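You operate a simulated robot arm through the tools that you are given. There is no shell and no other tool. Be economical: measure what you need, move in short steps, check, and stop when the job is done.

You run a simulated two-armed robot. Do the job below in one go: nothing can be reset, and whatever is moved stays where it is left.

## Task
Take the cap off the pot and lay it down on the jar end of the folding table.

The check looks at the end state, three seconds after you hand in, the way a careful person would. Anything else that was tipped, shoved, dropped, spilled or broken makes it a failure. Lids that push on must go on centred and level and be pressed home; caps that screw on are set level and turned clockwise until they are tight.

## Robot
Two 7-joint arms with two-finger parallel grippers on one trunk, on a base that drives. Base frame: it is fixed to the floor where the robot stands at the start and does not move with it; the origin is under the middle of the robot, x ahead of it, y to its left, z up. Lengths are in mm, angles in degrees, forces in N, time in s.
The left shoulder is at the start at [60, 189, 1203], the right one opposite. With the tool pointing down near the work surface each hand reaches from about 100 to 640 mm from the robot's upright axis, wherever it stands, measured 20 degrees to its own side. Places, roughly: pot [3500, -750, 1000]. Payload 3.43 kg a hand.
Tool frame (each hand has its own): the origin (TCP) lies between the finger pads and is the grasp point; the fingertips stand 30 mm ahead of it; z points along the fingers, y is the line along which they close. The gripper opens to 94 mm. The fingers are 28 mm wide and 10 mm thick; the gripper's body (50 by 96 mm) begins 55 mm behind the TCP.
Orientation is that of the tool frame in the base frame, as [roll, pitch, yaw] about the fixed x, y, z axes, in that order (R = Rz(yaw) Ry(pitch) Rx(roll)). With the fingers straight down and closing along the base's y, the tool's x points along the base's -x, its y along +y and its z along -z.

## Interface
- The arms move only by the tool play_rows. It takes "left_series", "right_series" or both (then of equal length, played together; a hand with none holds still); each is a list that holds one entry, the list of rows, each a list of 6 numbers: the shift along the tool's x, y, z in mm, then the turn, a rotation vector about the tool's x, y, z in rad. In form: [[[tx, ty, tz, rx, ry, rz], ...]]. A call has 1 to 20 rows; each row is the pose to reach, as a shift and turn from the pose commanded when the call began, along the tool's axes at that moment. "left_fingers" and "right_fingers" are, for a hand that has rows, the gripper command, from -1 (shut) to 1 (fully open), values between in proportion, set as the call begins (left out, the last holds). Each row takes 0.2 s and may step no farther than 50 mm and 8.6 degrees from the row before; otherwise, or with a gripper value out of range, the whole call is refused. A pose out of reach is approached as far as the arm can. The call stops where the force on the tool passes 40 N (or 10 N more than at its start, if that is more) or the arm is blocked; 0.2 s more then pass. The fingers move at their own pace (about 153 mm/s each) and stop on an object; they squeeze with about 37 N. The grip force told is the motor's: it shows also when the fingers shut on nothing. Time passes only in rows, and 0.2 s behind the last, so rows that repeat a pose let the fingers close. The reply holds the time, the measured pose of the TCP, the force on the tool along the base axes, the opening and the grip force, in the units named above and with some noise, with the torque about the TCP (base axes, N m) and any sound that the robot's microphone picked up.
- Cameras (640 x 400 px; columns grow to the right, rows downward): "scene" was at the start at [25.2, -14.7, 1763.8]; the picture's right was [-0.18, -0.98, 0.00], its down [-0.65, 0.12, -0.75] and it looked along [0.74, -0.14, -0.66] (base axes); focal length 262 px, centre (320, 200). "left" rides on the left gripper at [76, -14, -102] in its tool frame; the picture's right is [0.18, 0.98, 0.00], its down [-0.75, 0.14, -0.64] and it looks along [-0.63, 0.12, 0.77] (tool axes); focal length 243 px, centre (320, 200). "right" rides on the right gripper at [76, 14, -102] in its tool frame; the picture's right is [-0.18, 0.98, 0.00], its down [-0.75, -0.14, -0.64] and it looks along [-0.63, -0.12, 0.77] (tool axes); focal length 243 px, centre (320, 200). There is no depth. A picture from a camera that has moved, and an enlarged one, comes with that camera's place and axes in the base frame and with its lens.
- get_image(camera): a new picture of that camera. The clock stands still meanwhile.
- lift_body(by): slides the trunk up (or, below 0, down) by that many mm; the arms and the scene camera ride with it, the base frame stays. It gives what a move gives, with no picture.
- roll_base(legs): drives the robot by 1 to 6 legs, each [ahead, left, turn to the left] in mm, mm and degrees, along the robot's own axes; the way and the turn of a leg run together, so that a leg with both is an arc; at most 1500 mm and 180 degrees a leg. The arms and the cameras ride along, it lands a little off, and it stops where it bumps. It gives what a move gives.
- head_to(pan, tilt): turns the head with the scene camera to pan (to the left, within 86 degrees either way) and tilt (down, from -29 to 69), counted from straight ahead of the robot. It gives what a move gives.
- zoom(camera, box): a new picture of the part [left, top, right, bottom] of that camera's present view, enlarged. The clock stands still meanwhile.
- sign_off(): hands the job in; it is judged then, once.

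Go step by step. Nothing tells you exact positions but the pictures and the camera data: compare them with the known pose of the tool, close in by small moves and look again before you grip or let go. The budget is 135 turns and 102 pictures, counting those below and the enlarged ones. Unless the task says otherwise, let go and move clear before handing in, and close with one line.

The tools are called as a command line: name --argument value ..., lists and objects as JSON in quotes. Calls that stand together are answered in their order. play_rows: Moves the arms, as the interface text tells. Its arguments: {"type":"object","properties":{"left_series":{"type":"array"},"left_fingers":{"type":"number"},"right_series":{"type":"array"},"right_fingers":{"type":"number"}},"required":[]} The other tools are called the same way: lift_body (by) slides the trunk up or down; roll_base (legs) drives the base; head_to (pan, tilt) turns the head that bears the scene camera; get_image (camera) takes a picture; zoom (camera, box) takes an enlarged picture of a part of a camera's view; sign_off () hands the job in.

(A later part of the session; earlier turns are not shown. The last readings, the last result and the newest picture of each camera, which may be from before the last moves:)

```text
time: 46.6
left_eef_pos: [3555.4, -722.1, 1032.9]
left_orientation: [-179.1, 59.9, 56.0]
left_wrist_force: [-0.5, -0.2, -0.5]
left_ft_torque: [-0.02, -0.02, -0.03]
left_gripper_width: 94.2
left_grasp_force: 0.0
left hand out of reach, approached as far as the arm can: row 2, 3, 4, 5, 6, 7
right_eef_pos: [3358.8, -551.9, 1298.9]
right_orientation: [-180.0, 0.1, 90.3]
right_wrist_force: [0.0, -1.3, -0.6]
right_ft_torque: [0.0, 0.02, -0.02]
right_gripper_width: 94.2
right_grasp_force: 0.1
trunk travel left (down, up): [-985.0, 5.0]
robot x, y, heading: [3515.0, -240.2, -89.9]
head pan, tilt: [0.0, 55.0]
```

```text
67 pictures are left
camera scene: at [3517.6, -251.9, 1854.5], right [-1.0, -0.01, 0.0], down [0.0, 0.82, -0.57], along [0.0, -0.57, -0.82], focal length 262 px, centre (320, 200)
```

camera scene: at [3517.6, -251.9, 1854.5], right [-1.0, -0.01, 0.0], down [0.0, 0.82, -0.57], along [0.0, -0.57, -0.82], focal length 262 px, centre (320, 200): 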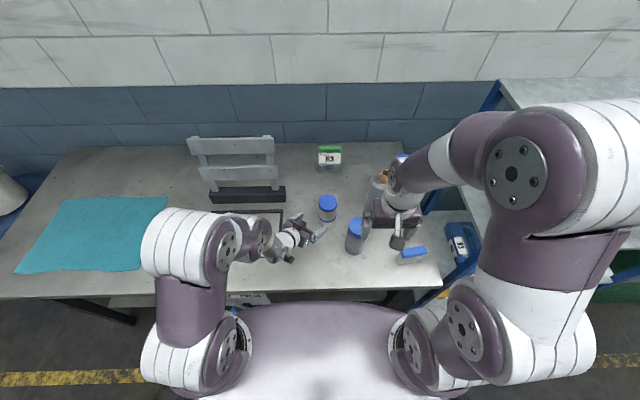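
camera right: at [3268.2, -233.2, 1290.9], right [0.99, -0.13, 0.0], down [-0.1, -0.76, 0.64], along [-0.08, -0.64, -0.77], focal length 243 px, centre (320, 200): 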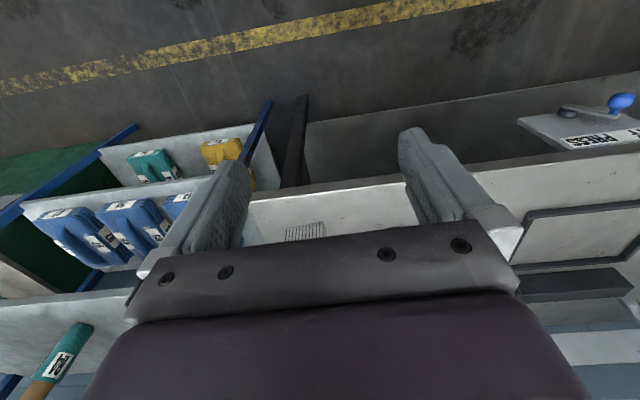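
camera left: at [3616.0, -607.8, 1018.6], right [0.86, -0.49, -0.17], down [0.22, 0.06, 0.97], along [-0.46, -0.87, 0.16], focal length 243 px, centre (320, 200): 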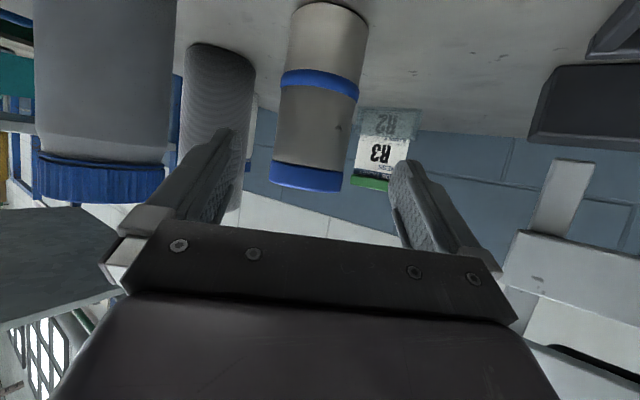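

The pot is laterally centred between the left fingers (band at column 319). I advance along the tool axis by 60 mm and check.

play_rows --left_series '[[[0, 0, 20, 0, 0, 0], [0, 0, 40, 0, 0, 0], [0, 0, 60, 0, 0, 0], [0, 0, 60, 0, 0, 0]]]'

get_image --camera "left"

zoom --camera "scene" --box '[256, 180, 384, 260]'

```text
time: 47.6
left_eef_pos: [3526.0, -766.2, 1003.8]
left_orientation: [180.0, 60.0, 55.3]
left_wrist_force: [0.9, 0.4, -1.2]
left_ft_torque: [0.0, -0.01, -0.01]
left_gripper_width: 94.0
left_grasp_force: 0.1
right_eef_pos: [3357.5, -551.4, 1299.2]
right_orientation: [-179.9, 0.0, 90.3]
right_wrist_force: [-1.0, -0.9, -0.5]
right_ft_torque: [-0.02, 0.0, -0.03]
right_gripper_width: 94.1
right_grasp_force: 0.2
trunk travel left (down, up): [-985.0, 5.0]
robot x, y, heading: [3517.0, -241.0, -89.5]
head pan, tilt: [0.0, 55.0]
```

```text
66 pictures are left
camera left: at [3586.0, -653.0, 988.4], right [0.86, -0.48, -0.16], down [0.22, 0.07, 0.97], along [-0.46, -0.87, 0.16], focal length 243 px, centre (320, 200)
```

left: 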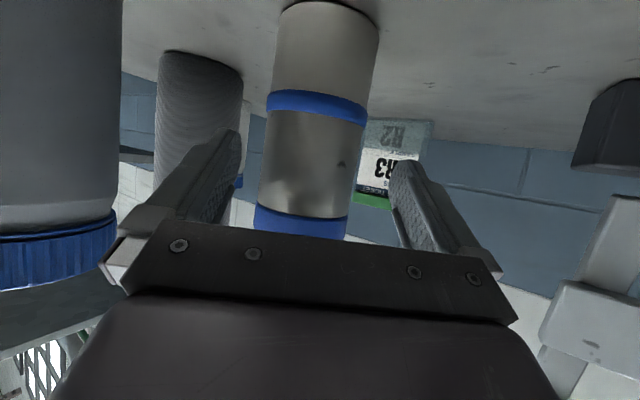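

```text
5.00 times, centred on (320, 220) of scene
camera zoom: at [3517.3, -252.3, 1854.5], right [-1.0, -0.01, 0.0], down [0.0, 0.82, -0.57], along [0.0, -0.57, -0.82], focal length 1311 px, centre (320, 100)
```

zoom: 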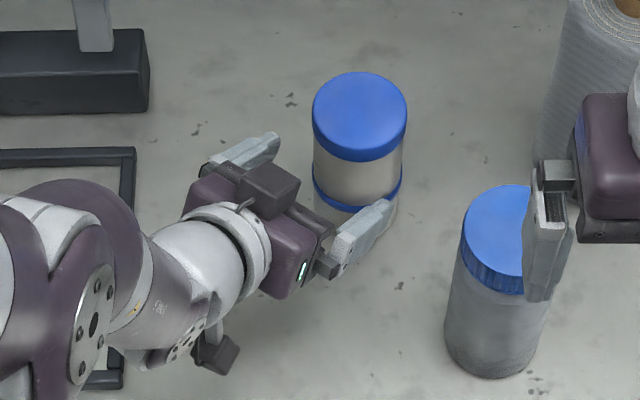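

Alignment remains good; a block on top of the left gripper will stay ~50 mm from the pot axis. I advance 46 mm more and look.

play_rows --left_series '[[[0, 0, 15, 0, 0, 0], [0, 0, 30, 0, 0, 0], [0, 0, 46, 0, 0, 0], [0, 0, 46, 0, 0, 0]]]'

get_image --camera "left"

zoom --camera "scene" --box '[256, 180, 384, 260]'

```text
time: 48.6
left_eef_pos: [3503.8, -797.2, 980.2]
left_orientation: [180.0, 60.0, 55.2]
left_wrist_force: [0.4, -0.8, 0.0]
left_ft_torque: [-0.03, 0.01, 0.02]
left_gripper_width: 94.0
left_grasp_force: 0.1
right_eef_pos: [3358.5, -551.3, 1298.5]
right_orientation: [-180.0, 0.1, 90.3]
right_wrist_force: [0.3, 0.9, 0.1]
right_ft_torque: [-0.01, 0.0, 0.02]
right_gripper_width: 94.0
right_grasp_force: 0.0
trunk travel left (down, up): [-985.0, 5.0]
robot x, y, heading: [3517.0, -240.6, -89.6]
head pan, tilt: [0.0, 55.0]
```

```text
64 pictures are left
camera left: at [3563.6, -684.5, 965.7], right [0.86, -0.48, -0.16], down [0.22, 0.07, 0.97], along [-0.46, -0.87, 0.16], focal length 243 px, centre (320, 200)
```

left: 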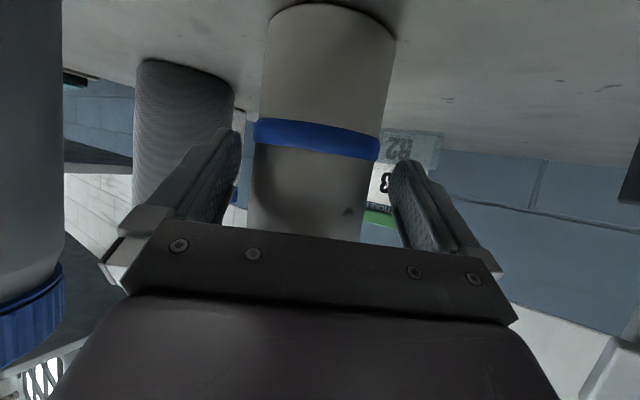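

```text
5.00 times, centred on (320, 220) of scene
camera zoom: at [3517.4, -252.4, 1854.5], right [-1.0, -0.01, 0.0], down [0.0, 0.82, -0.57], along [0.0, -0.57, -0.82], focal length 1311 px, centre (320, 100)
```

zoom: 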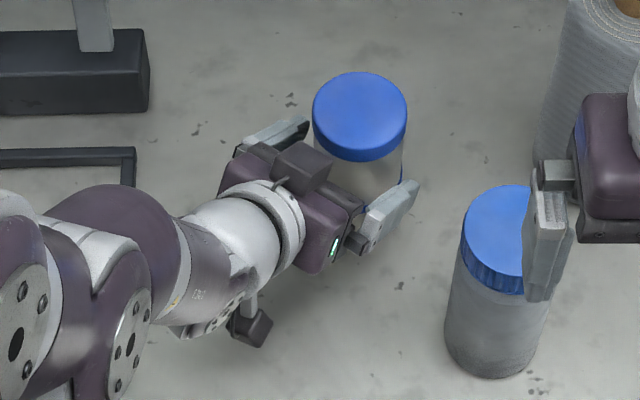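

The fingertips pass the pot's axis on both sides at band height. I close the left fingers on the body.

play_rows --left_series '[[[0, 0, 0, 0, 0, 0], [0, 0, 0, 0, 0, 0], [0, 0, 0, 0, 0, 0]]]' --left_fingers -1

get_image --camera "left"

zoom --camera "scene" --box '[256, 180, 384, 260]'

```text
time: 49.4
left_eef_pos: [3503.1, -797.2, 979.4]
left_orientation: [-180.0, 59.9, 55.3]
left_wrist_force: [-0.7, 0.0, 0.0]
left_ft_torque: [-0.02, 0.06, -0.01]
left_gripper_width: 66.1
left_grasp_force: 37.3
right_eef_pos: [3359.2, -552.0, 1299.1]
right_orientation: [180.0, 0.0, 90.2]
right_wrist_force: [-0.4, -0.2, -0.1]
right_ft_torque: [-0.01, -0.02, 0.03]
right_gripper_width: 93.9
right_grasp_force: 0.0
trunk travel left (down, up): [-985.0, 5.0]
robot x, y, heading: [3516.1, -241.9, -89.8]
head pan, tilt: [0.0, 55.0]
```

```text
62 pictures are left
camera left: at [3563.6, -684.4, 965.9], right [0.86, -0.48, -0.16], down [0.22, 0.07, 0.97], along [-0.46, -0.87, 0.16], focal length 243 px, centre (320, 200)
```

left: 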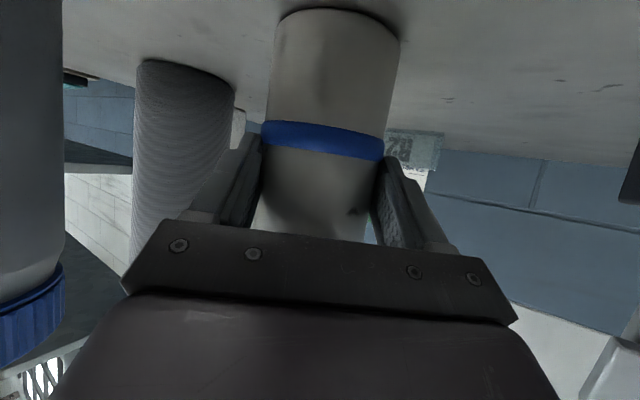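

```text
5.00 times, centred on (320, 220) of scene
camera zoom: at [3517.2, -252.2, 1854.5], right [-1.0, -0.01, 0.0], down [0.0, 0.82, -0.57], along [0.0, -0.57, -0.82], focal length 1311 px, centre (320, 100)
```

zoom: 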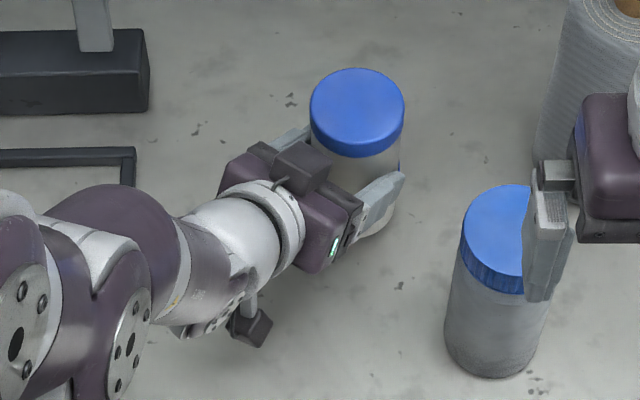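

The pot is held at 66 mm. Now I bring the right hand over the cap at height ~1160.

play_rows --right_series '[[[0, 45, 0, 0, 0, 0], [0, 90, 0, 0, 0, 0], [-40, 110, 0, 0, 0, 0], [-85, 129, 0, 0, 0, 0], [-130, 129, 0, 0, 0, 0], [-175, 129, 0, 0, 0, 0], [-220, 129, 10, 0, 0, 0], [-252, 129, 40, 0, 0, 0], [-252, 129, 85, 0, 0, 0], [-252, 129, 130, 0, 0, 0], [-252, 129, 130, 0, 0, 0]]]' --right_fingers 1

get_image --camera "right"

get_image --camera "scene"

```text
time: 51.8
left_eef_pos: [3502.7, -797.2, 978.4]
left_orientation: [180.0, 59.9, 55.3]
left_wrist_force: [0.2, -1.0, -0.5]
left_ft_torque: [-0.16, 0.09, -0.04]
left_gripper_width: 66.4
left_grasp_force: 37.1
right_eef_pos: [3489.1, -803.3, 1168.9]
right_orientation: [180.0, 0.0, 90.3]
right_wrist_force: [0.4, 0.5, -0.4]
right_ft_torque: [-0.01, 0.03, 0.0]
right_gripper_width: 94.0
right_grasp_force: 0.0
right hand out of reach, approached as far as the arm can: row 7, 8
trunk travel left (down, up): [-985.0, 5.0]
robot x, y, heading: [3516.9, -241.1, -89.5]
head pan, tilt: [0.0, 55.0]
```

```text
60 pictures are left
camera right: at [3503.1, -727.1, 1271.5], right [0.98, -0.18, 0.0], down [-0.14, -0.75, 0.64], along [-0.11, -0.63, -0.77], focal length 243 px, centre (320, 200)
```

right: 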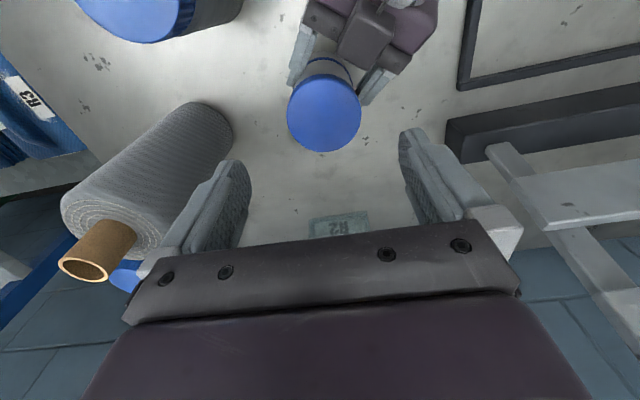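

```text
59 pictures are left
camera scene: at [3517.2, -252.6, 1854.5], right [-1.0, -0.01, 0.0], down [0.0, 0.82, -0.57], along [0.0, -0.57, -0.82], focal length 262 px, centre (320, 200)
```

scene: 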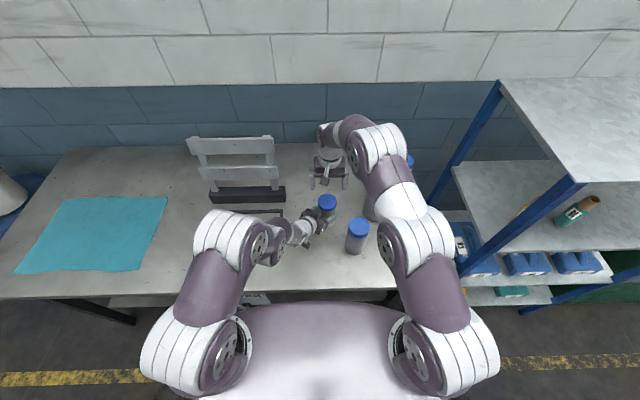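

The right camera puts the cap at ≈[3493, -810] in the current frame, consistent with the left grip. I shift by +4/-7 and descend to ≈1105 to recheck.

play_rows --right_series '[[[-7, 4, 20, 0, 0, 0], [-7, 4, 45, 0, 0, 0], [-7, 4, 62, 0, 0, 0], [-7, 4, 62, 0, 0, 0]]]'

get_image --camera "right"

zoom --camera "scene" --box '[256, 170, 384, 250]'

```text
time: 52.8
left_eef_pos: [3503.9, -796.8, 980.0]
left_orientation: [-179.9, 60.0, 55.3]
left_wrist_force: [0.1, 0.3, 0.6]
left_ft_torque: [-0.04, 0.11, -0.05]
left_gripper_width: 66.4
left_grasp_force: 37.4
right_eef_pos: [3492.8, -810.6, 1107.1]
right_orientation: [-180.0, 0.1, 90.3]
right_wrist_force: [1.0, 0.2, 0.4]
right_ft_torque: [0.02, -0.01, 0.0]
right_gripper_width: 94.2
right_grasp_force: 0.1
trunk travel left (down, up): [-985.0, 5.0]
robot x, y, heading: [3516.3, -241.7, -89.6]
head pan, tilt: [0.0, 55.0]
```

```text
58 pictures are left
camera right: at [3507.5, -734.2, 1208.9], right [0.98, -0.18, 0.0], down [-0.14, -0.75, 0.64], along [-0.11, -0.63, -0.77], focal length 243 px, centre (320, 200)
```

right: 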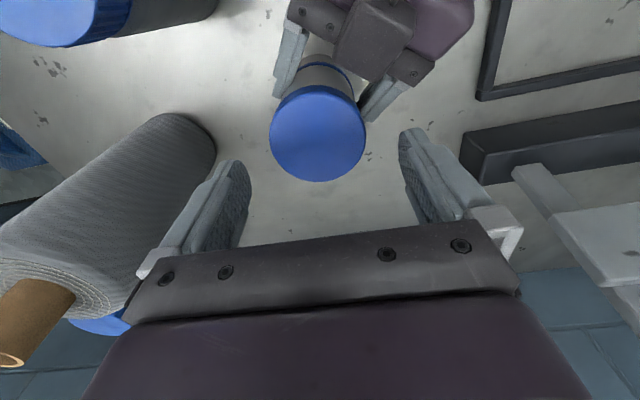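

```text
5.00 times, centred on (320, 210) of scene
camera zoom: at [3517.4, -252.3, 1854.5], right [-1.0, -0.01, 0.0], down [0.0, 0.82, -0.57], along [0.0, -0.57, -0.82], focal length 1311 px, centre (320, 150)
```

zoom: 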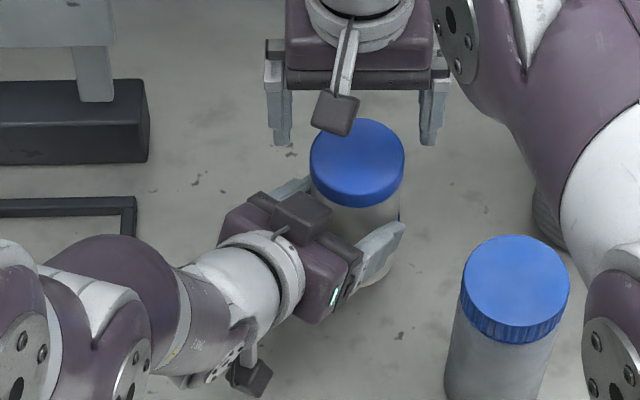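

Centred within 2 mm. I descend to grip height on the cap (TCP ≈1046) and look.

play_rows --right_series '[[[0, -2, 20, 0, 0, 0], [0, -2, 40, 0, 0, 0], [0, -2, 52, 0, 0, 0], [0, -2, 61, 0, 0, 0], [0, -2, 61, 0, 0, 0]]]'

get_image --camera "right"

zoom --camera "scene" --box '[276, 170, 372, 230]'

```text
time: 54.0
left_eef_pos: [3504.1, -797.7, 980.7]
left_orientation: [180.0, 60.1, 55.2]
left_wrist_force: [0.1, 1.5, -0.3]
left_ft_torque: [-0.03, 0.08, -0.02]
left_gripper_width: 66.4
left_grasp_force: 37.2
right_eef_pos: [3490.9, -811.4, 1046.9]
right_orientation: [-180.0, -0.1, 90.3]
right_wrist_force: [0.3, -1.6, -0.7]
right_ft_torque: [-0.01, 0.01, 0.0]
right_gripper_width: 94.1
right_grasp_force: 0.0
trunk travel left (down, up): [-985.0, 5.0]
robot x, y, heading: [3516.1, -242.0, -89.7]
head pan, tilt: [0.0, 55.0]
```

```text
56 pictures are left
camera right: at [3505.9, -734.0, 1147.9], right [0.98, -0.18, 0.0], down [-0.14, -0.75, 0.64], along [-0.11, -0.63, -0.77], focal length 243 px, centre (320, 200)
```

right: 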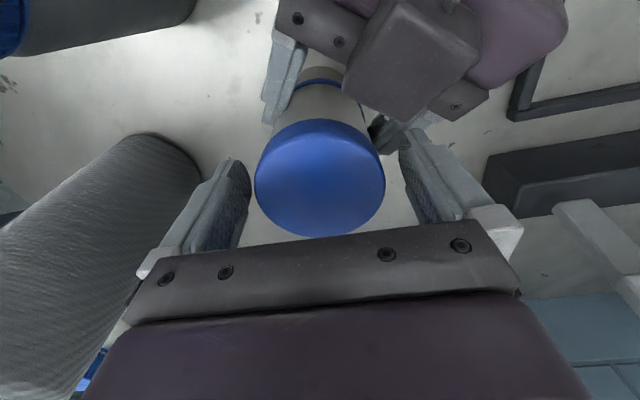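

```text
6.67 times, centred on (324, 200) of scene
camera zoom: at [3517.5, -252.4, 1854.5], right [-1.0, -0.01, 0.0], down [0.0, 0.82, -0.57], along [0.0, -0.57, -0.82], focal length 1748 px, centre (293, 200)
```

zoom: 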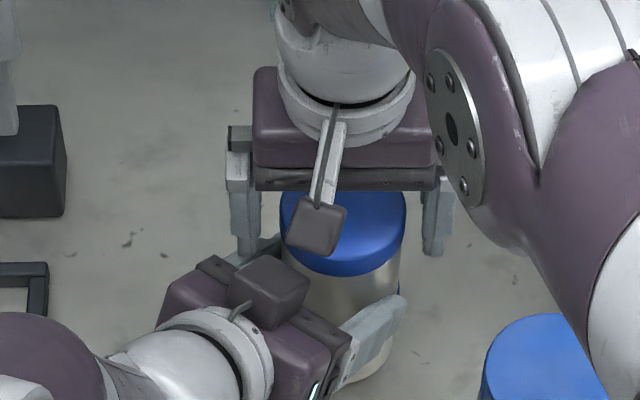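

Both hands are clear of each other and the cap is centred. I close the right fingers on the cap.

play_rows --right_series '[[[0, 0, 0, 0, 0, 0], [0, 0, 0, 0, 0, 0], [0, 0, 0, 0, 0, 0]]]' --right_fingers -1

play_rows --right_series '[[[0, 0, -1, 0, 0, 0], [0, 0, -2, 0, 0, 0], [0, 0, -3, 0, 0, 0]]]'

zoom --camera "scene" --box '[276, 170, 372, 230]'

```text
time: 54.8
left_eef_pos: [3503.9, -797.2, 979.4]
left_orientation: [-180.0, 59.9, 55.3]
left_wrist_force: [7.4, 1.2, 1.1]
left_ft_torque: [-0.2, 0.54, 0.1]
left_gripper_width: 66.3
left_grasp_force: 37.0
right_eef_pos: [3491.6, -809.3, 1045.6]
right_orientation: [-180.0, 0.0, 90.4]
right_wrist_force: [-7.3, -2.3, 0.1]
right_ft_torque: [0.0, 0.0, -0.04]
right_gripper_width: 73.1
right_grasp_force: 37.0
trunk travel left (down, up): [-985.0, 5.0]
robot x, y, heading: [3513.5, -240.5, -89.8]
head pan, tilt: [0.0, 55.0]
```

```text
time: 55.6
left_eef_pos: [3503.5, -798.4, 980.3]
left_orientation: [-180.0, 60.2, 55.1]
left_wrist_force: [6.8, 13.6, 20.0]
left_ft_torque: [-0.61, 0.61, -0.07]
left_gripper_width: 66.7
left_grasp_force: 37.4
right_eef_pos: [3490.7, -810.8, 1048.4]
right_orientation: [-180.0, 0.0, 90.4]
right_wrist_force: [-7.2, -13.7, -22.9]
right_ft_torque: [-0.6, 0.16, 0.01]
right_gripper_width: 73.3
right_grasp_force: 36.8
trunk travel left (down, up): [-985.0, 5.0]
robot x, y, heading: [3513.2, -242.3, -89.6]
head pan, tilt: [0.0, 55.0]
```

```text
6.67 times, centred on (324, 200) of scene
camera zoom: at [3517.5, -252.8, 1854.5], right [-1.0, -0.01, 0.0], down [0.0, 0.82, -0.57], along [0.0, -0.57, -0.82], focal length 1748 px, centre (293, 200)
```

zoom: 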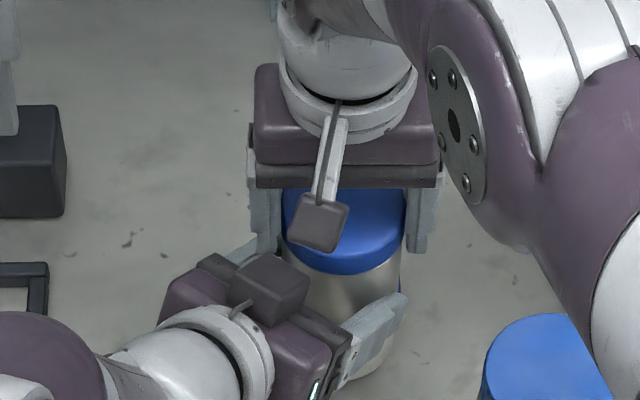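

A 3 mm pull builds up 23 N without release, so it may be screwed. I relax the pull and test a small anticlockwise twist, watching the torque.

play_rows --right_series '[[[0, 0, 2, 0, 0, 0], [0, 0, 2, 0, 0, -0.05], [0, 0, 2, 0, 0, -0.1], [0, 0, 2, 0, 0, -0.15]]]'

get_image --camera "right"

```text
time: 56.6
left_eef_pos: [3503.4, -798.7, 981.1]
left_orientation: [179.9, 59.9, 55.3]
left_wrist_force: [1.8, -7.6, 0.1]
left_ft_torque: [0.42, 0.02, 0.13]
left_gripper_width: 66.2
left_grasp_force: 37.0
right_eef_pos: [3490.3, -810.8, 1045.9]
right_orientation: [180.0, -0.2, 98.9]
right_wrist_force: [-1.5, 8.8, -1.5]
right_ft_torque: [0.15, 0.06, -0.01]
right_gripper_width: 73.0
right_grasp_force: 36.7
trunk travel left (down, up): [-985.0, 5.0]
robot x, y, heading: [3514.8, -240.3, -89.7]
head pan, tilt: [0.0, 55.0]
```

```text
53 pictures are left
camera right: at [3493.3, -733.2, 1149.2], right [1.0, -0.03, 0.0], down [-0.02, -0.77, 0.64], along [-0.02, -0.64, -0.77], focal length 243 px, centre (320, 200)
```

right: 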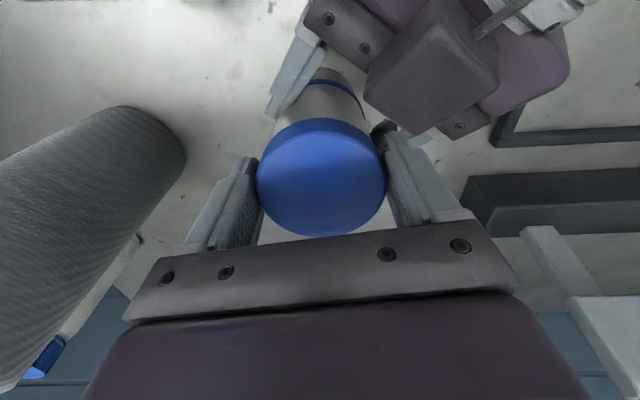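

The twist met almost no torque, so it seems a push-on cap. I pull up further, step by step.

play_rows --right_series '[[[0, 0, -2, 0, 0, 0], [0, 0, -4, 0, 0, 0], [0, 0, -6, 0, 0, 0]]]'

zoom --camera "scene" --box '[276, 170, 372, 230]'

```text
time: 57.4
left_eef_pos: [3502.5, -799.1, 981.7]
left_orientation: [179.9, 60.2, 55.1]
left_wrist_force: [2.7, 9.5, 27.4]
left_ft_torque: [-0.67, 0.52, -0.06]
left_gripper_width: 66.4
left_grasp_force: 36.5
right_eef_pos: [3490.1, -809.6, 1051.8]
right_orientation: [-179.9, -0.1, 98.9]
right_wrist_force: [-2.4, -8.6, -29.5]
right_ft_torque: [-0.32, 0.01, -0.01]
right_gripper_width: 72.6
right_grasp_force: 37.3
trunk travel left (down, up): [-985.0, 5.0]
robot x, y, heading: [3515.1, -241.2, -89.7]
head pan, tilt: [0.0, 55.0]
```

```text
6.67 times, centred on (324, 200) of scene
camera zoom: at [3517.5, -253.0, 1854.5], right [-1.0, -0.01, 0.0], down [0.0, 0.82, -0.57], along [0.0, -0.57, -0.82], focal length 1748 px, centre (293, 200)
```

zoom: 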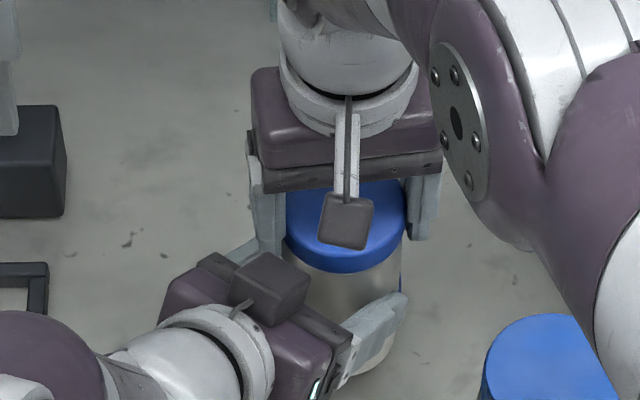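

The pull reached 30 N with slight slipping, while turning is free, so it is likely a screw cap. I lower back and turn anticlockwise about 50° more, watching the forces.

play_rows --right_series '[[[0, 0, 5, 0, 0, 0], [0, 0, 5, 0, 0, -0.13], [0, 0, 5, 0, 0, -0.26], [0, 0, 5, 0, 0, -0.39], [0, 0, 5, 0, 0, -0.52], [0, 0, 5, 0, 0, -0.65], [0, 0, 5, 0, 0, -0.78], [0, 0, 5, 0, 0, -0.91]]]'

zoom --camera "scene" --box '[276, 170, 372, 230]'

get_image --camera "left"

```text
time: 59.2
left_eef_pos: [3503.8, -795.4, 978.5]
left_orientation: [-179.9, 59.6, 55.2]
left_wrist_force: [-3.7, 23.2, -11.9]
left_ft_torque: [-1.09, -0.15, -0.02]
left_gripper_width: 66.1
left_grasp_force: 37.0
right_eef_pos: [3490.6, -813.5, 1049.0]
right_orientation: [-179.8, 0.1, 151.1]
right_wrist_force: [3.5, -23.1, 9.0]
right_ft_torque: [-0.34, -0.3, -0.32]
right_gripper_width: 70.9
right_grasp_force: 37.3
trunk travel left (down, up): [-985.0, 5.0]
robot x, y, heading: [3515.1, -239.1, -89.9]
head pan, tilt: [0.0, 55.0]
```

```text
6.67 times, centred on (324, 200) of scene
camera zoom: at [3517.4, -253.1, 1854.5], right [-1.0, -0.01, 0.0], down [0.0, 0.82, -0.57], along [0.0, -0.57, -0.82], focal length 1748 px, centre (293, 200)
```

zoom: 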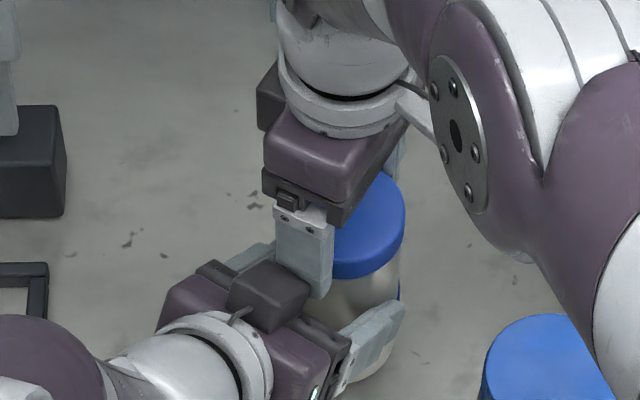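

```text
50 pictures are left
camera left: at [3564.2, -682.7, 964.3], right [0.86, -0.48, -0.16], down [0.21, 0.06, 0.97], along [-0.46, -0.87, 0.16], focal length 243 px, centre (320, 200)
```

left: 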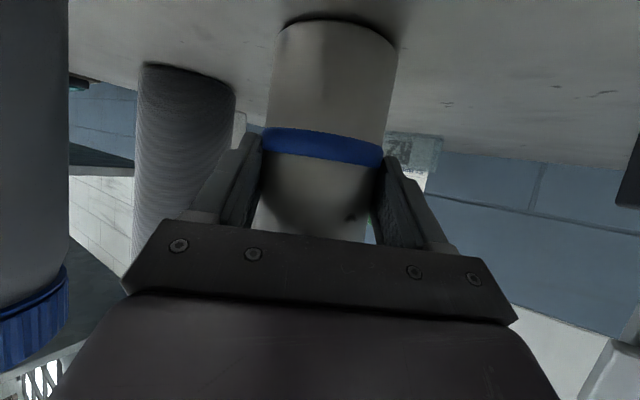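

Turned 60° now; lateral load suggests the axis is offset by ~3 mm in y. I relieve that offset, then try a gentle lift.

play_rows --right_series '[[[-1.5, -2.6, 0, 0, 0, 0], [-1.5, -2.6, -2, 0, 0, 0], [-1.5, -2.6, -2, 0, 0, 0]]]'

play_rows --right_series '[[[0, 0, -2, 0, 0, 0], [0, 0, -4, 0, 0, 0], [0, 0, -4, 0, 0, 0]]]'

get_image --camera "right"

get_image --camera "left"

```text
time: 60.0
left_eef_pos: [3504.3, -796.8, 979.7]
left_orientation: [-180.0, 59.9, 55.2]
left_wrist_force: [-11.4, 7.6, -30.2]
left_ft_torque: [-0.04, -0.25, -0.12]
left_gripper_width: 66.3
left_grasp_force: 37.0
right_eef_pos: [3491.5, -815.2, 1050.3]
right_orientation: [-180.0, 0.2, 151.2]
right_wrist_force: [10.9, -7.0, 27.4]
right_ft_torque: [0.14, -0.92, -0.18]
right_gripper_width: 71.1
right_grasp_force: 37.1
trunk travel left (down, up): [-985.0, 5.0]
robot x, y, heading: [3513.1, -243.0, -89.7]
head pan, tilt: [0.0, 55.0]
```

```text
time: 60.8
left_eef_pos: [3503.0, -797.6, 980.4]
left_orientation: [179.8, 60.1, 55.3]
left_wrist_force: [-6.5, 29.6, 3.4]
left_ft_torque: [-1.03, -0.02, -0.54]
left_gripper_width: 66.1
left_grasp_force: 36.4
right_eef_pos: [3489.7, -814.4, 1052.6]
right_orientation: [-179.8, 0.1, 151.1]
right_wrist_force: [7.7, -30.1, -6.5]
right_ft_torque: [-1.18, -0.44, 0.04]
right_gripper_width: 70.7
right_grasp_force: 36.9
trunk travel left (down, up): [-985.0, 5.0]
robot x, y, heading: [3512.1, -238.1, -89.6]
head pan, tilt: [0.0, 55.0]
```

```text
49 pictures are left
camera right: at [3430.9, -765.1, 1155.1], right [0.64, 0.77, 0.0], down [0.59, -0.49, 0.64], along [0.5, -0.41, -0.77], focal length 243 px, centre (320, 200)
```

right: 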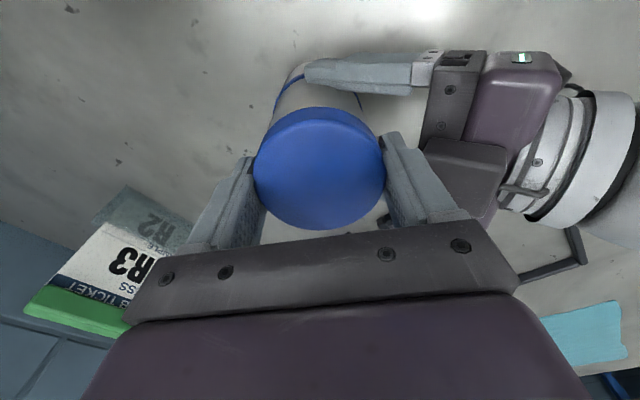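

```text
48 pictures are left
camera left: at [3563.4, -685.4, 966.0], right [0.86, -0.49, -0.16], down [0.22, 0.07, 0.97], along [-0.46, -0.87, 0.17], focal length 243 px, centre (320, 200)
```

left: 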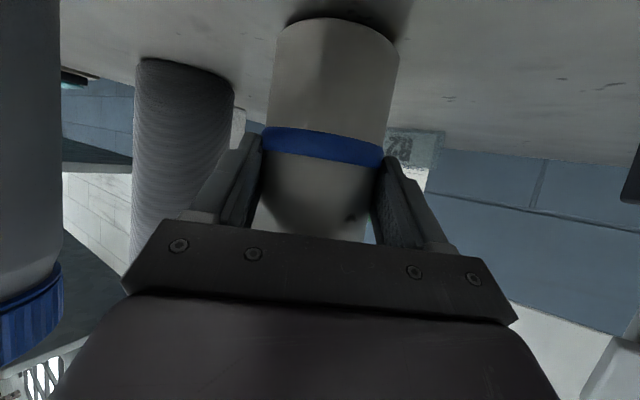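

The right finger is pressing against the left gripper's block at this angle, which explains the forces. I turn back to yaw ≈100 where it's clear and read the forces.

play_rows --right_series '[[[0, 0, 0, 0, 0, 0.14], [0, 0, 0, 0, 0, 0.28], [0, 0, 0, 0, 0, 0.42], [0, 0, 0, 0, 0, 0.56], [0, 0, 0, 0, 0, 0.7], [0, 0, 0, 0, 0, 0.84], [0, 0, 0, 0, 0, 0.9], [0, 0, 0, 0, 0, 0.9]]]'

get_image --camera "right"

```text
time: 62.6
left_eef_pos: [3503.8, -797.6, 979.8]
left_orientation: [179.9, 60.1, 55.2]
left_wrist_force: [-3.7, 12.9, 4.8]
left_ft_torque: [-0.65, 0.01, -0.2]
left_gripper_width: 66.1
left_grasp_force: 36.5
right_eef_pos: [3490.6, -813.1, 1053.2]
right_orientation: [180.0, -0.1, 99.5]
right_wrist_force: [4.3, -11.8, -6.9]
right_ft_torque: [-0.32, -0.29, 0.06]
right_gripper_width: 70.8
right_grasp_force: 37.2
trunk travel left (down, up): [-985.0, 5.0]
robot x, y, heading: [3512.6, -242.8, -89.9]
head pan, tilt: [0.0, 55.0]
```

```text
47 pictures are left
camera right: at [3492.7, -736.2, 1155.6], right [1.0, -0.02, 0.0], down [-0.02, -0.77, 0.64], along [-0.01, -0.64, -0.77], focal length 243 px, centre (320, 200)
```

right: 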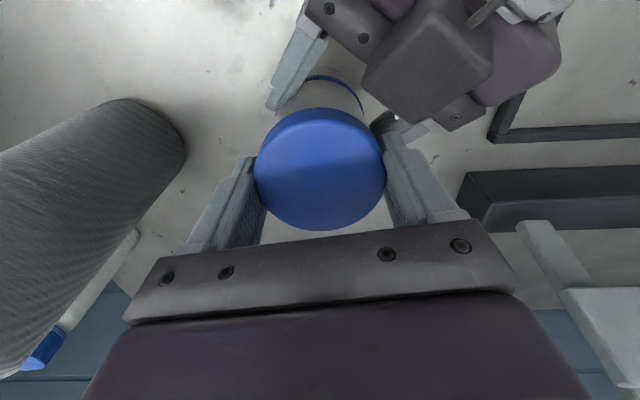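

zoom --camera "scene" --box '[292, 180, 356, 220]'

```text
10.00 times, centred on (324, 200) of scene
camera zoom: at [3517.4, -253.1, 1854.5], right [-1.0, -0.01, 0.0], down [0.0, 0.82, -0.57], along [0.0, -0.57, -0.82], focal length 2622 px, centre (280, 200)
```

zoom: 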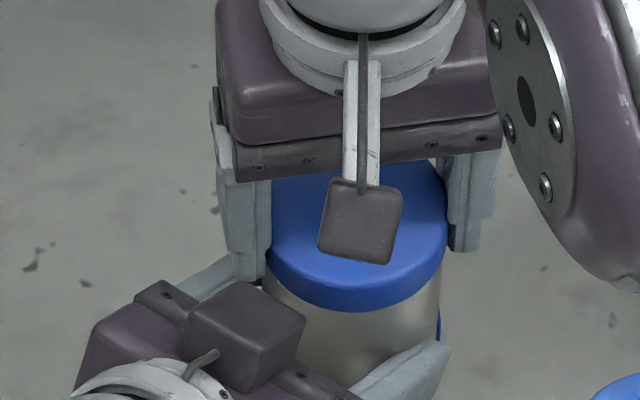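

I release the cap, recentre (+4 mm y), turn the open right hand back to yaw ≈45 and lower to regrip for a clean anticlockwise stroke clear of the block.

play_rows --right_series '[[[0, 0, 0, 0, 0, 0], [0, 0, 0, 0, 0, 0], [0, 0, -10, 0, 0, 0.0], [2, 0, -12, 0, 0, 0.14], [4, 0.7, -12, 0, 0, 0.28], [4, 0.7, -12, 0, 0, 0.42], [4, 0.7, -12, 0, 0, 0.56], [4, 0.7, -12, 0, 0, 0.7], [4, 0.7, -12, 0, 0, 0.84], [4, 0.7, -12, 0, 0, 0.95], [4, 0.7, -12, 0, 0, 0.95]]]' --right_fingers 1

get_image --camera "right"

zoom --camera "scene" --box '[276, 170, 372, 230]'

```text
time: 65.0
left_eef_pos: [3504.2, -797.2, 979.9]
left_orientation: [180.0, 59.9, 55.4]
left_wrist_force: [-0.7, -0.4, -2.8]
left_ft_torque: [0.02, -0.01, -0.01]
left_gripper_width: 66.1
left_grasp_force: 37.0
right_eef_pos: [3491.7, -809.7, 1064.8]
right_orientation: [-180.0, 0.0, 45.0]
right_wrist_force: [0.1, -0.3, -0.2]
right_ft_torque: [0.0, 0.0, 0.03]
right_gripper_width: 93.6
right_grasp_force: 0.1
trunk travel left (down, up): [-985.0, 5.0]
robot x, y, heading: [3516.8, -239.7, -89.6]
head pan, tilt: [0.0, 55.0]
```

```text
45 pictures are left
camera right: at [3555.4, -766.2, 1167.8], right [0.56, -0.83, 0.0], down [-0.63, -0.43, 0.64], along [-0.53, -0.36, -0.77], focal length 243 px, centre (320, 200)
```

right: 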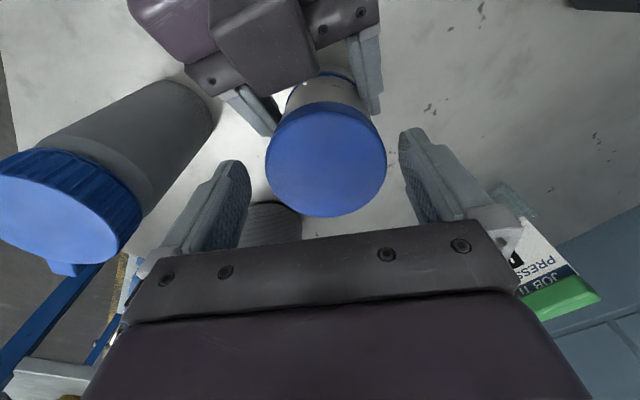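

```text
6.67 times, centred on (324, 200) of scene
camera zoom: at [3517.4, -253.1, 1854.5], right [-1.0, -0.01, 0.0], down [0.0, 0.82, -0.57], along [0.0, -0.57, -0.82], focal length 1748 px, centre (293, 200)
```

zoom: 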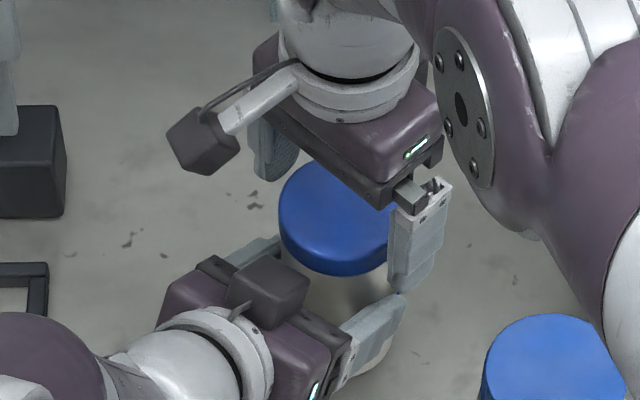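

Clear. I shift 3 mm sideways to centre, lower 20 mm, grip, and then turn 63° anticlockwise.

play_rows --right_series '[[[0, 3, 7, 0, 0, 0], [0, 3, 14, 0, 0, 0], [0, 3, 20, 0, 0, 0], [0, 3, 20, 0, 0, 0]]]'

play_rows --right_series '[[[0, 0, 0, 0, 0, 0], [0, 0, 0, 0, 0, 0], [0, 0, 0, 0, 0, 0]]]' --right_fingers -1

play_rows --right_series '[[[0, 0, 0, 0, 0, -0.1], [0, 0, 0, 0, 0, -0.2], [0, 0, 0, 0, 0, -0.3]]]'

get_image --camera "right"

```text
time: 66.0
left_eef_pos: [3503.9, -797.0, 980.4]
left_orientation: [-180.0, 59.9, 55.2]
left_wrist_force: [-0.4, 0.0, -3.1]
left_ft_torque: [0.08, -0.03, -0.02]
left_gripper_width: 66.3
left_grasp_force: 36.8
right_eef_pos: [3492.1, -811.6, 1044.8]
right_orientation: [180.0, 0.0, 45.0]
right_wrist_force: [-0.7, -0.1, 0.8]
right_ft_torque: [0.0, 0.01, -0.01]
right_gripper_width: 93.8
right_grasp_force: 0.0
trunk travel left (down, up): [-985.0, 5.0]
robot x, y, heading: [3513.4, -241.4, -89.8]
head pan, tilt: [0.0, 55.0]
```

```text
time: 66.8
left_eef_pos: [3503.6, -797.3, 980.3]
left_orientation: [180.0, 60.0, 55.3]
left_wrist_force: [-3.3, 5.0, -0.3]
left_ft_torque: [-0.3, -0.17, -0.16]
left_gripper_width: 65.7
left_grasp_force: 37.2
right_eef_pos: [3491.5, -812.0, 1045.3]
right_orientation: [179.9, 0.1, 45.2]
right_wrist_force: [4.7, -6.5, -2.6]
right_ft_torque: [-0.01, -0.08, 0.01]
right_gripper_width: 71.2
right_grasp_force: 36.8
trunk travel left (down, up): [-985.0, 5.0]
robot x, y, heading: [3515.1, -238.2, -89.9]
head pan, tilt: [0.0, 55.0]
```

```text
time: 67.6
left_eef_pos: [3504.3, -798.4, 978.7]
left_orientation: [-180.0, 60.0, 55.4]
left_wrist_force: [0.2, 0.2, -2.2]
left_ft_torque: [0.04, -0.71, 0.03]
left_gripper_width: 66.0
left_grasp_force: 37.2
right_eef_pos: [3492.2, -812.4, 1045.8]
right_orientation: [-179.9, -0.1, 62.4]
right_wrist_force: [1.8, -0.1, -0.2]
right_ft_torque: [-0.1, 0.69, 0.02]
right_gripper_width: 71.2
right_grasp_force: 36.9
trunk travel left (down, up): [-985.0, 5.0]
robot x, y, heading: [3514.2, -243.8, -89.7]
head pan, tilt: [0.0, 55.0]
```

```text
43 pictures are left
camera right: at [3540.8, -751.2, 1147.4], right [0.78, -0.62, 0.0], down [-0.47, -0.6, 0.64], along [-0.4, -0.5, -0.77], focal length 243 px, centre (320, 200)
```

right: 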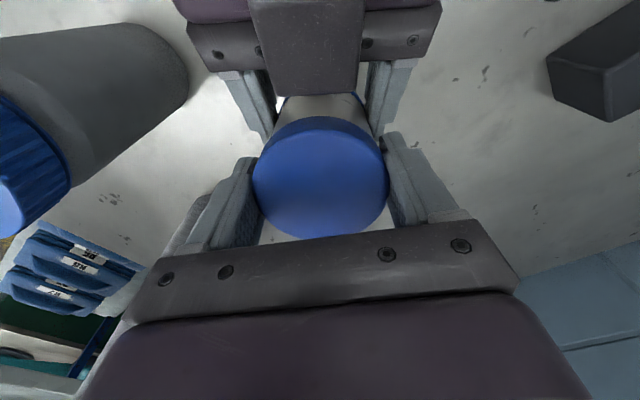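

Turning again needs almost no torque. I continue the stroke to yaw ≈108 and watch for the cap rising.

play_rows --right_series '[[[0, 0, 0, 0, 0, -0.14], [0, 0, 0, 0, 0, -0.28], [0, 0, 0, 0, 0, -0.42], [0, 0, 0, 0, 0, -0.56], [0, 0, 0, 0, 0, -0.7], [0, 0, 0, 0, 0, -0.8], [0, 0, 0, 0, 0, -0.8]]]'

zoom --camera "scene" --box '[292, 180, 356, 220]'

```text
time: 69.2
left_eef_pos: [3504.3, -797.5, 979.1]
left_orientation: [-179.8, 59.9, 55.6]
left_wrist_force: [29.8, -0.9, -5.6]
left_ft_torque: [-0.05, 0.87, 0.69]
left_gripper_width: 66.1
left_grasp_force: 36.5
right_eef_pos: [3491.9, -812.2, 1044.5]
right_orientation: [-180.0, -0.1, 108.1]
right_wrist_force: [-28.8, 2.6, 3.3]
right_ft_torque: [0.29, 0.98, -0.24]
right_gripper_width: 71.0
right_grasp_force: 37.6
trunk travel left (down, up): [-985.0, 5.0]
robot x, y, heading: [3520.8, -239.1, -89.8]
head pan, tilt: [0.0, 55.0]
```

```text
10.00 times, centred on (324, 200) of scene
camera zoom: at [3517.5, -253.1, 1854.5], right [-1.0, -0.01, 0.0], down [0.0, 0.82, -0.57], along [0.0, -0.57, -0.82], focal length 2622 px, centre (280, 200)
```

zoom: 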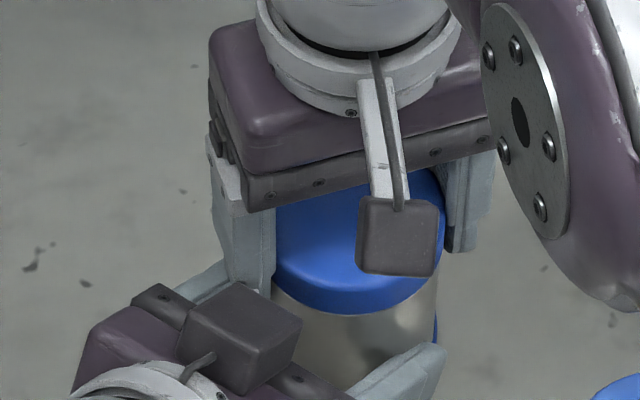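

The lateral load at yaw 108 says the finger meets the left hand again; my usable range is about yaw 25–95. I back off, release, recentre to ≈[3490.5, -814], return to yaw 30 and grip a bit higher for a new stroke.

play_rows --right_series '[[[0, 0, 0, 0, 0, 0.12], [0, 0, 0, 0, 0, 0.24], [0, 0, 0, 0, 0, 0.24]]]'

play_rows --right_series '[[[0, 0, 0, 0, 0, 0], [0, 0, 0, 0, 0, 0], [0, 0, -8, 0, 0, 0.0], [-1, -2, -14, 0, 0, 0.14], [-2, -2, -14, 0, 0, 0.28], [-2, -2, -14, 0, 0, 0.42], [-2, -2, -14, 0, 0, 0.56], [-2, -2, -14, 0, 0, 0.7], [-2, -2, -14, 0, 0, 0.84], [-2, -2, -14, 0, 0, 0.98], [-2, -2, -14, 0, 0, 1.1], [-2, -2, -14, 0, 0, 1.1]]]' --right_fingers 1

get_image --camera "right"

```text
time: 70.0
left_eef_pos: [3504.6, -797.4, 979.5]
left_orientation: [-179.9, 59.9, 55.4]
left_wrist_force: [34.5, -1.5, -6.9]
left_ft_torque: [0.01, 1.05, 0.62]
left_gripper_width: 66.4
left_grasp_force: 36.7
right_eef_pos: [3492.9, -812.2, 1044.8]
right_orientation: [-179.9, 0.0, 94.2]
right_wrist_force: [-33.9, 0.3, 4.4]
right_ft_torque: [0.12, 1.08, -0.08]
right_gripper_width: 71.0
right_grasp_force: 36.5
trunk travel left (down, up): [-985.0, 5.0]
robot x, y, heading: [3512.8, -241.6, -89.7]
head pan, tilt: [0.0, 55.0]
```

```text
time: 72.6
left_eef_pos: [3503.2, -797.8, 981.0]
left_orientation: [179.9, 59.9, 55.3]
left_wrist_force: [-0.9, 0.8, -2.0]
left_ft_torque: [0.02, -0.03, -0.01]
left_gripper_width: 66.1
left_grasp_force: 37.2
right_eef_pos: [3490.7, -813.8, 1059.1]
right_orientation: [-180.0, -0.1, 31.2]
right_wrist_force: [-0.4, -0.2, -0.8]
right_ft_torque: [0.01, 0.01, -0.01]
right_gripper_width: 94.0
right_grasp_force: 0.0
trunk travel left (down, up): [-985.0, 5.0]
robot x, y, heading: [3516.5, -239.7, -89.7]
head pan, tilt: [0.0, 55.0]
```

```text
41 pictures are left
camera right: at [3564.3, -786.9, 1161.7], right [0.35, -0.94, 0.0], down [-0.72, -0.27, 0.64], along [-0.6, -0.23, -0.77], focal length 243 px, centre (320, 200)
```

right: 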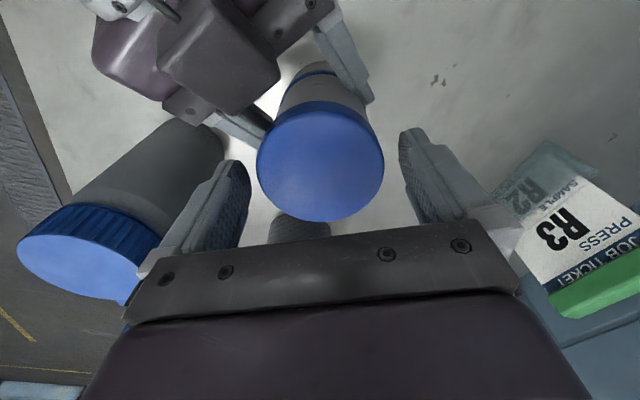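

The cap is centred in the view. I lower to 1050, grip, and turn anticlockwise 60°.

play_rows --right_series '[[[1.5, 0, 4, 0, 0, 0], [1.5, 0, 9, 0, 0, 0], [1.5, 0, 9, 0, 0, 0]]]'

play_rows --right_series '[[[0, 0, 0, 0, 0, 0], [0, 0, 0, 0, 0, 0], [0, 0, 0, 0, 0, 0]]]' --right_fingers -1

play_rows --right_series '[[[0, 0, 0, 0, 0, -0.13], [0, 0, 0, 0, 0, -0.26], [0, 0, 0, 0, 0, -0.39], [0, 0, 0, 0, 0, -0.52]]]'

play_rows --right_series '[[[0, 0, 0, 0, 0, -0.13], [0, 0, 0, 0, 0, -0.26], [0, 0, 0, 0, 0, -0.39], [0, 0, 0, 0, 0, -0.52]]]'

get_image --camera "left"

```text
time: 73.4
left_eef_pos: [3503.0, -798.3, 978.9]
left_orientation: [179.9, 60.0, 55.3]
left_wrist_force: [-0.1, 0.5, -1.9]
left_ft_torque: [0.05, -0.05, 0.03]
left_gripper_width: 66.2
left_grasp_force: 37.3
right_eef_pos: [3492.6, -813.2, 1050.6]
right_orientation: [-179.9, -0.1, 31.2]
right_wrist_force: [0.8, 0.7, 0.4]
right_ft_torque: [-0.01, 0.03, 0.05]
right_gripper_width: 94.1
right_grasp_force: 0.0
trunk travel left (down, up): [-985.0, 5.0]
robot x, y, heading: [3514.1, -241.2, -89.8]
head pan, tilt: [0.0, 55.0]
```

```text
time: 74.2
left_eef_pos: [3503.9, -798.3, 979.8]
left_orientation: [180.0, 60.1, 55.3]
left_wrist_force: [1.5, -1.4, -3.1]
left_ft_torque: [0.2, 0.08, 0.05]
left_gripper_width: 65.9
left_grasp_force: 36.6
right_eef_pos: [3491.7, -812.5, 1049.9]
right_orientation: [-179.9, 0.0, 31.3]
right_wrist_force: [-2.0, 1.2, 0.8]
right_ft_torque: [-0.01, 0.01, -0.04]
right_gripper_width: 71.7
right_grasp_force: 36.6
trunk travel left (down, up): [-985.0, 5.0]
robot x, y, heading: [3515.8, -240.7, -89.6]
head pan, tilt: [0.0, 55.0]
```

```text
time: 75.2
left_eef_pos: [3504.8, -798.6, 980.0]
left_orientation: [-179.9, 59.9, 55.5]
left_wrist_force: [8.7, -7.9, -9.1]
left_ft_torque: [0.48, -0.24, 0.25]
left_gripper_width: 66.2
left_grasp_force: 36.9
right_eef_pos: [3491.9, -813.4, 1050.0]
right_orientation: [-179.9, 0.1, 61.2]
right_wrist_force: [-8.4, 8.1, 6.6]
right_ft_torque: [0.21, 0.71, -0.01]
right_gripper_width: 71.5
right_grasp_force: 37.4
trunk travel left (down, up): [-985.0, 5.0]
robot x, y, heading: [3516.4, -235.9, -89.8]
head pan, tilt: [0.0, 55.0]
```

```text
time: 76.2
left_eef_pos: [3503.4, -797.2, 980.2]
left_orientation: [-180.0, 60.0, 55.5]
left_wrist_force: [22.3, -2.6, -5.3]
left_ft_torque: [0.1, 0.44, 0.46]
left_gripper_width: 65.9
left_grasp_force: 36.4
right_eef_pos: [3492.5, -813.9, 1050.6]
right_orientation: [-180.0, 0.0, 91.0]
right_wrist_force: [-22.0, 1.3, 3.3]
right_ft_torque: [0.12, 1.07, -0.03]
right_gripper_width: 71.2
right_grasp_force: 36.6
trunk travel left (down, up): [-985.0, 5.0]
robot x, y, heading: [3515.9, -242.3, -89.6]
head pan, tilt: [0.0, 55.0]
```

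```text
40 pictures are left
camera left: at [3564.2, -684.5, 965.3], right [0.86, -0.48, -0.16], down [0.22, 0.07, 0.97], along [-0.46, -0.87, 0.16], focal length 243 px, centre (320, 200)
```

left: 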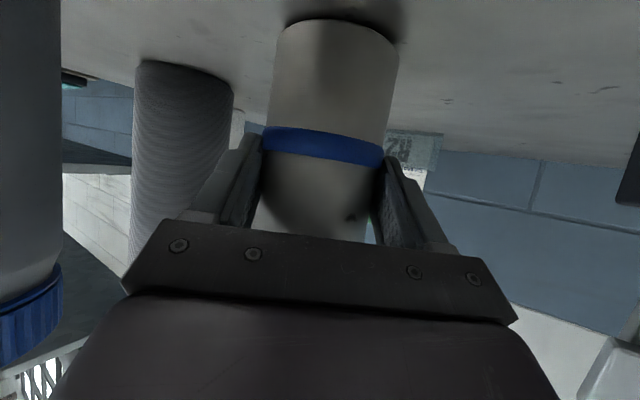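

The body stays still while the cap turns freely. I relieve the x-load (-3 mm) and test a 3 mm lift again.

play_rows --right_series '[[[0, -3, 0, 0, 0, 0], [0, -3, -1.5, 0, 0, 0], [0, -3, -3, 0, 0, 0]]]'

play_rows --right_series '[[[0, 0, -1.5, 0, 0, 0], [0, 0, -3, 0, 0, 0]]]'

zoom --camera "scene" --box '[292, 180, 356, 220]'

```text
time: 77.0
left_eef_pos: [3502.4, -799.0, 980.7]
left_orientation: [179.8, 60.4, 54.9]
left_wrist_force: [6.4, 12.9, 14.6]
left_ft_torque: [-0.72, 0.21, -0.07]
left_gripper_width: 66.1
left_grasp_force: 37.3
right_eef_pos: [3489.4, -815.2, 1053.1]
right_orientation: [-180.0, 0.1, 90.8]
right_wrist_force: [-5.1, -12.1, -16.8]
right_ft_torque: [-0.43, 0.4, 0.0]
right_gripper_width: 71.3
right_grasp_force: 37.1
trunk travel left (down, up): [-985.0, 5.0]
robot x, y, heading: [3515.2, -242.2, -89.7]
head pan, tilt: [0.0, 55.0]
```

```text
time: 77.6
left_eef_pos: [3501.3, -798.9, 981.4]
left_orientation: [179.8, 60.4, 55.1]
left_wrist_force: [-3.7, 12.4, 24.8]
left_ft_torque: [-0.76, 0.18, -0.25]
left_gripper_width: 66.6
left_grasp_force: 37.3
right_eef_pos: [3489.9, -813.1, 1056.6]
right_orientation: [-180.0, -0.2, 90.9]
right_wrist_force: [5.0, -12.3, -26.9]
right_ft_torque: [-0.48, -0.25, 0.03]
right_gripper_width: 71.4
right_grasp_force: 37.3
trunk travel left (down, up): [-985.0, 5.0]
robot x, y, heading: [3511.4, -238.2, -89.7]
head pan, tilt: [0.0, 55.0]
```

```text
10.00 times, centred on (324, 200) of scene
camera zoom: at [3517.5, -253.0, 1854.5], right [-1.0, -0.01, 0.0], down [0.0, 0.82, -0.57], along [0.0, -0.57, -0.82], focal length 2622 px, centre (280, 200)
```

zoom: 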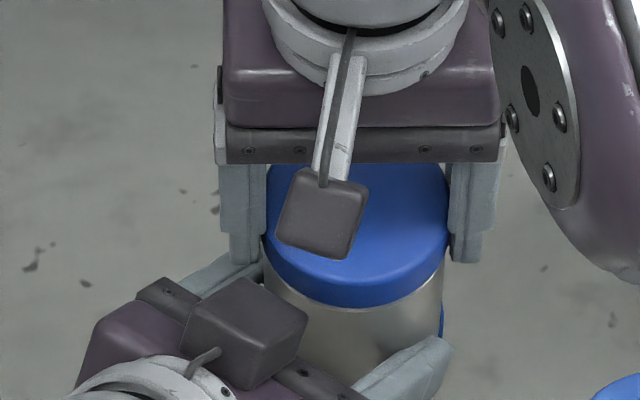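

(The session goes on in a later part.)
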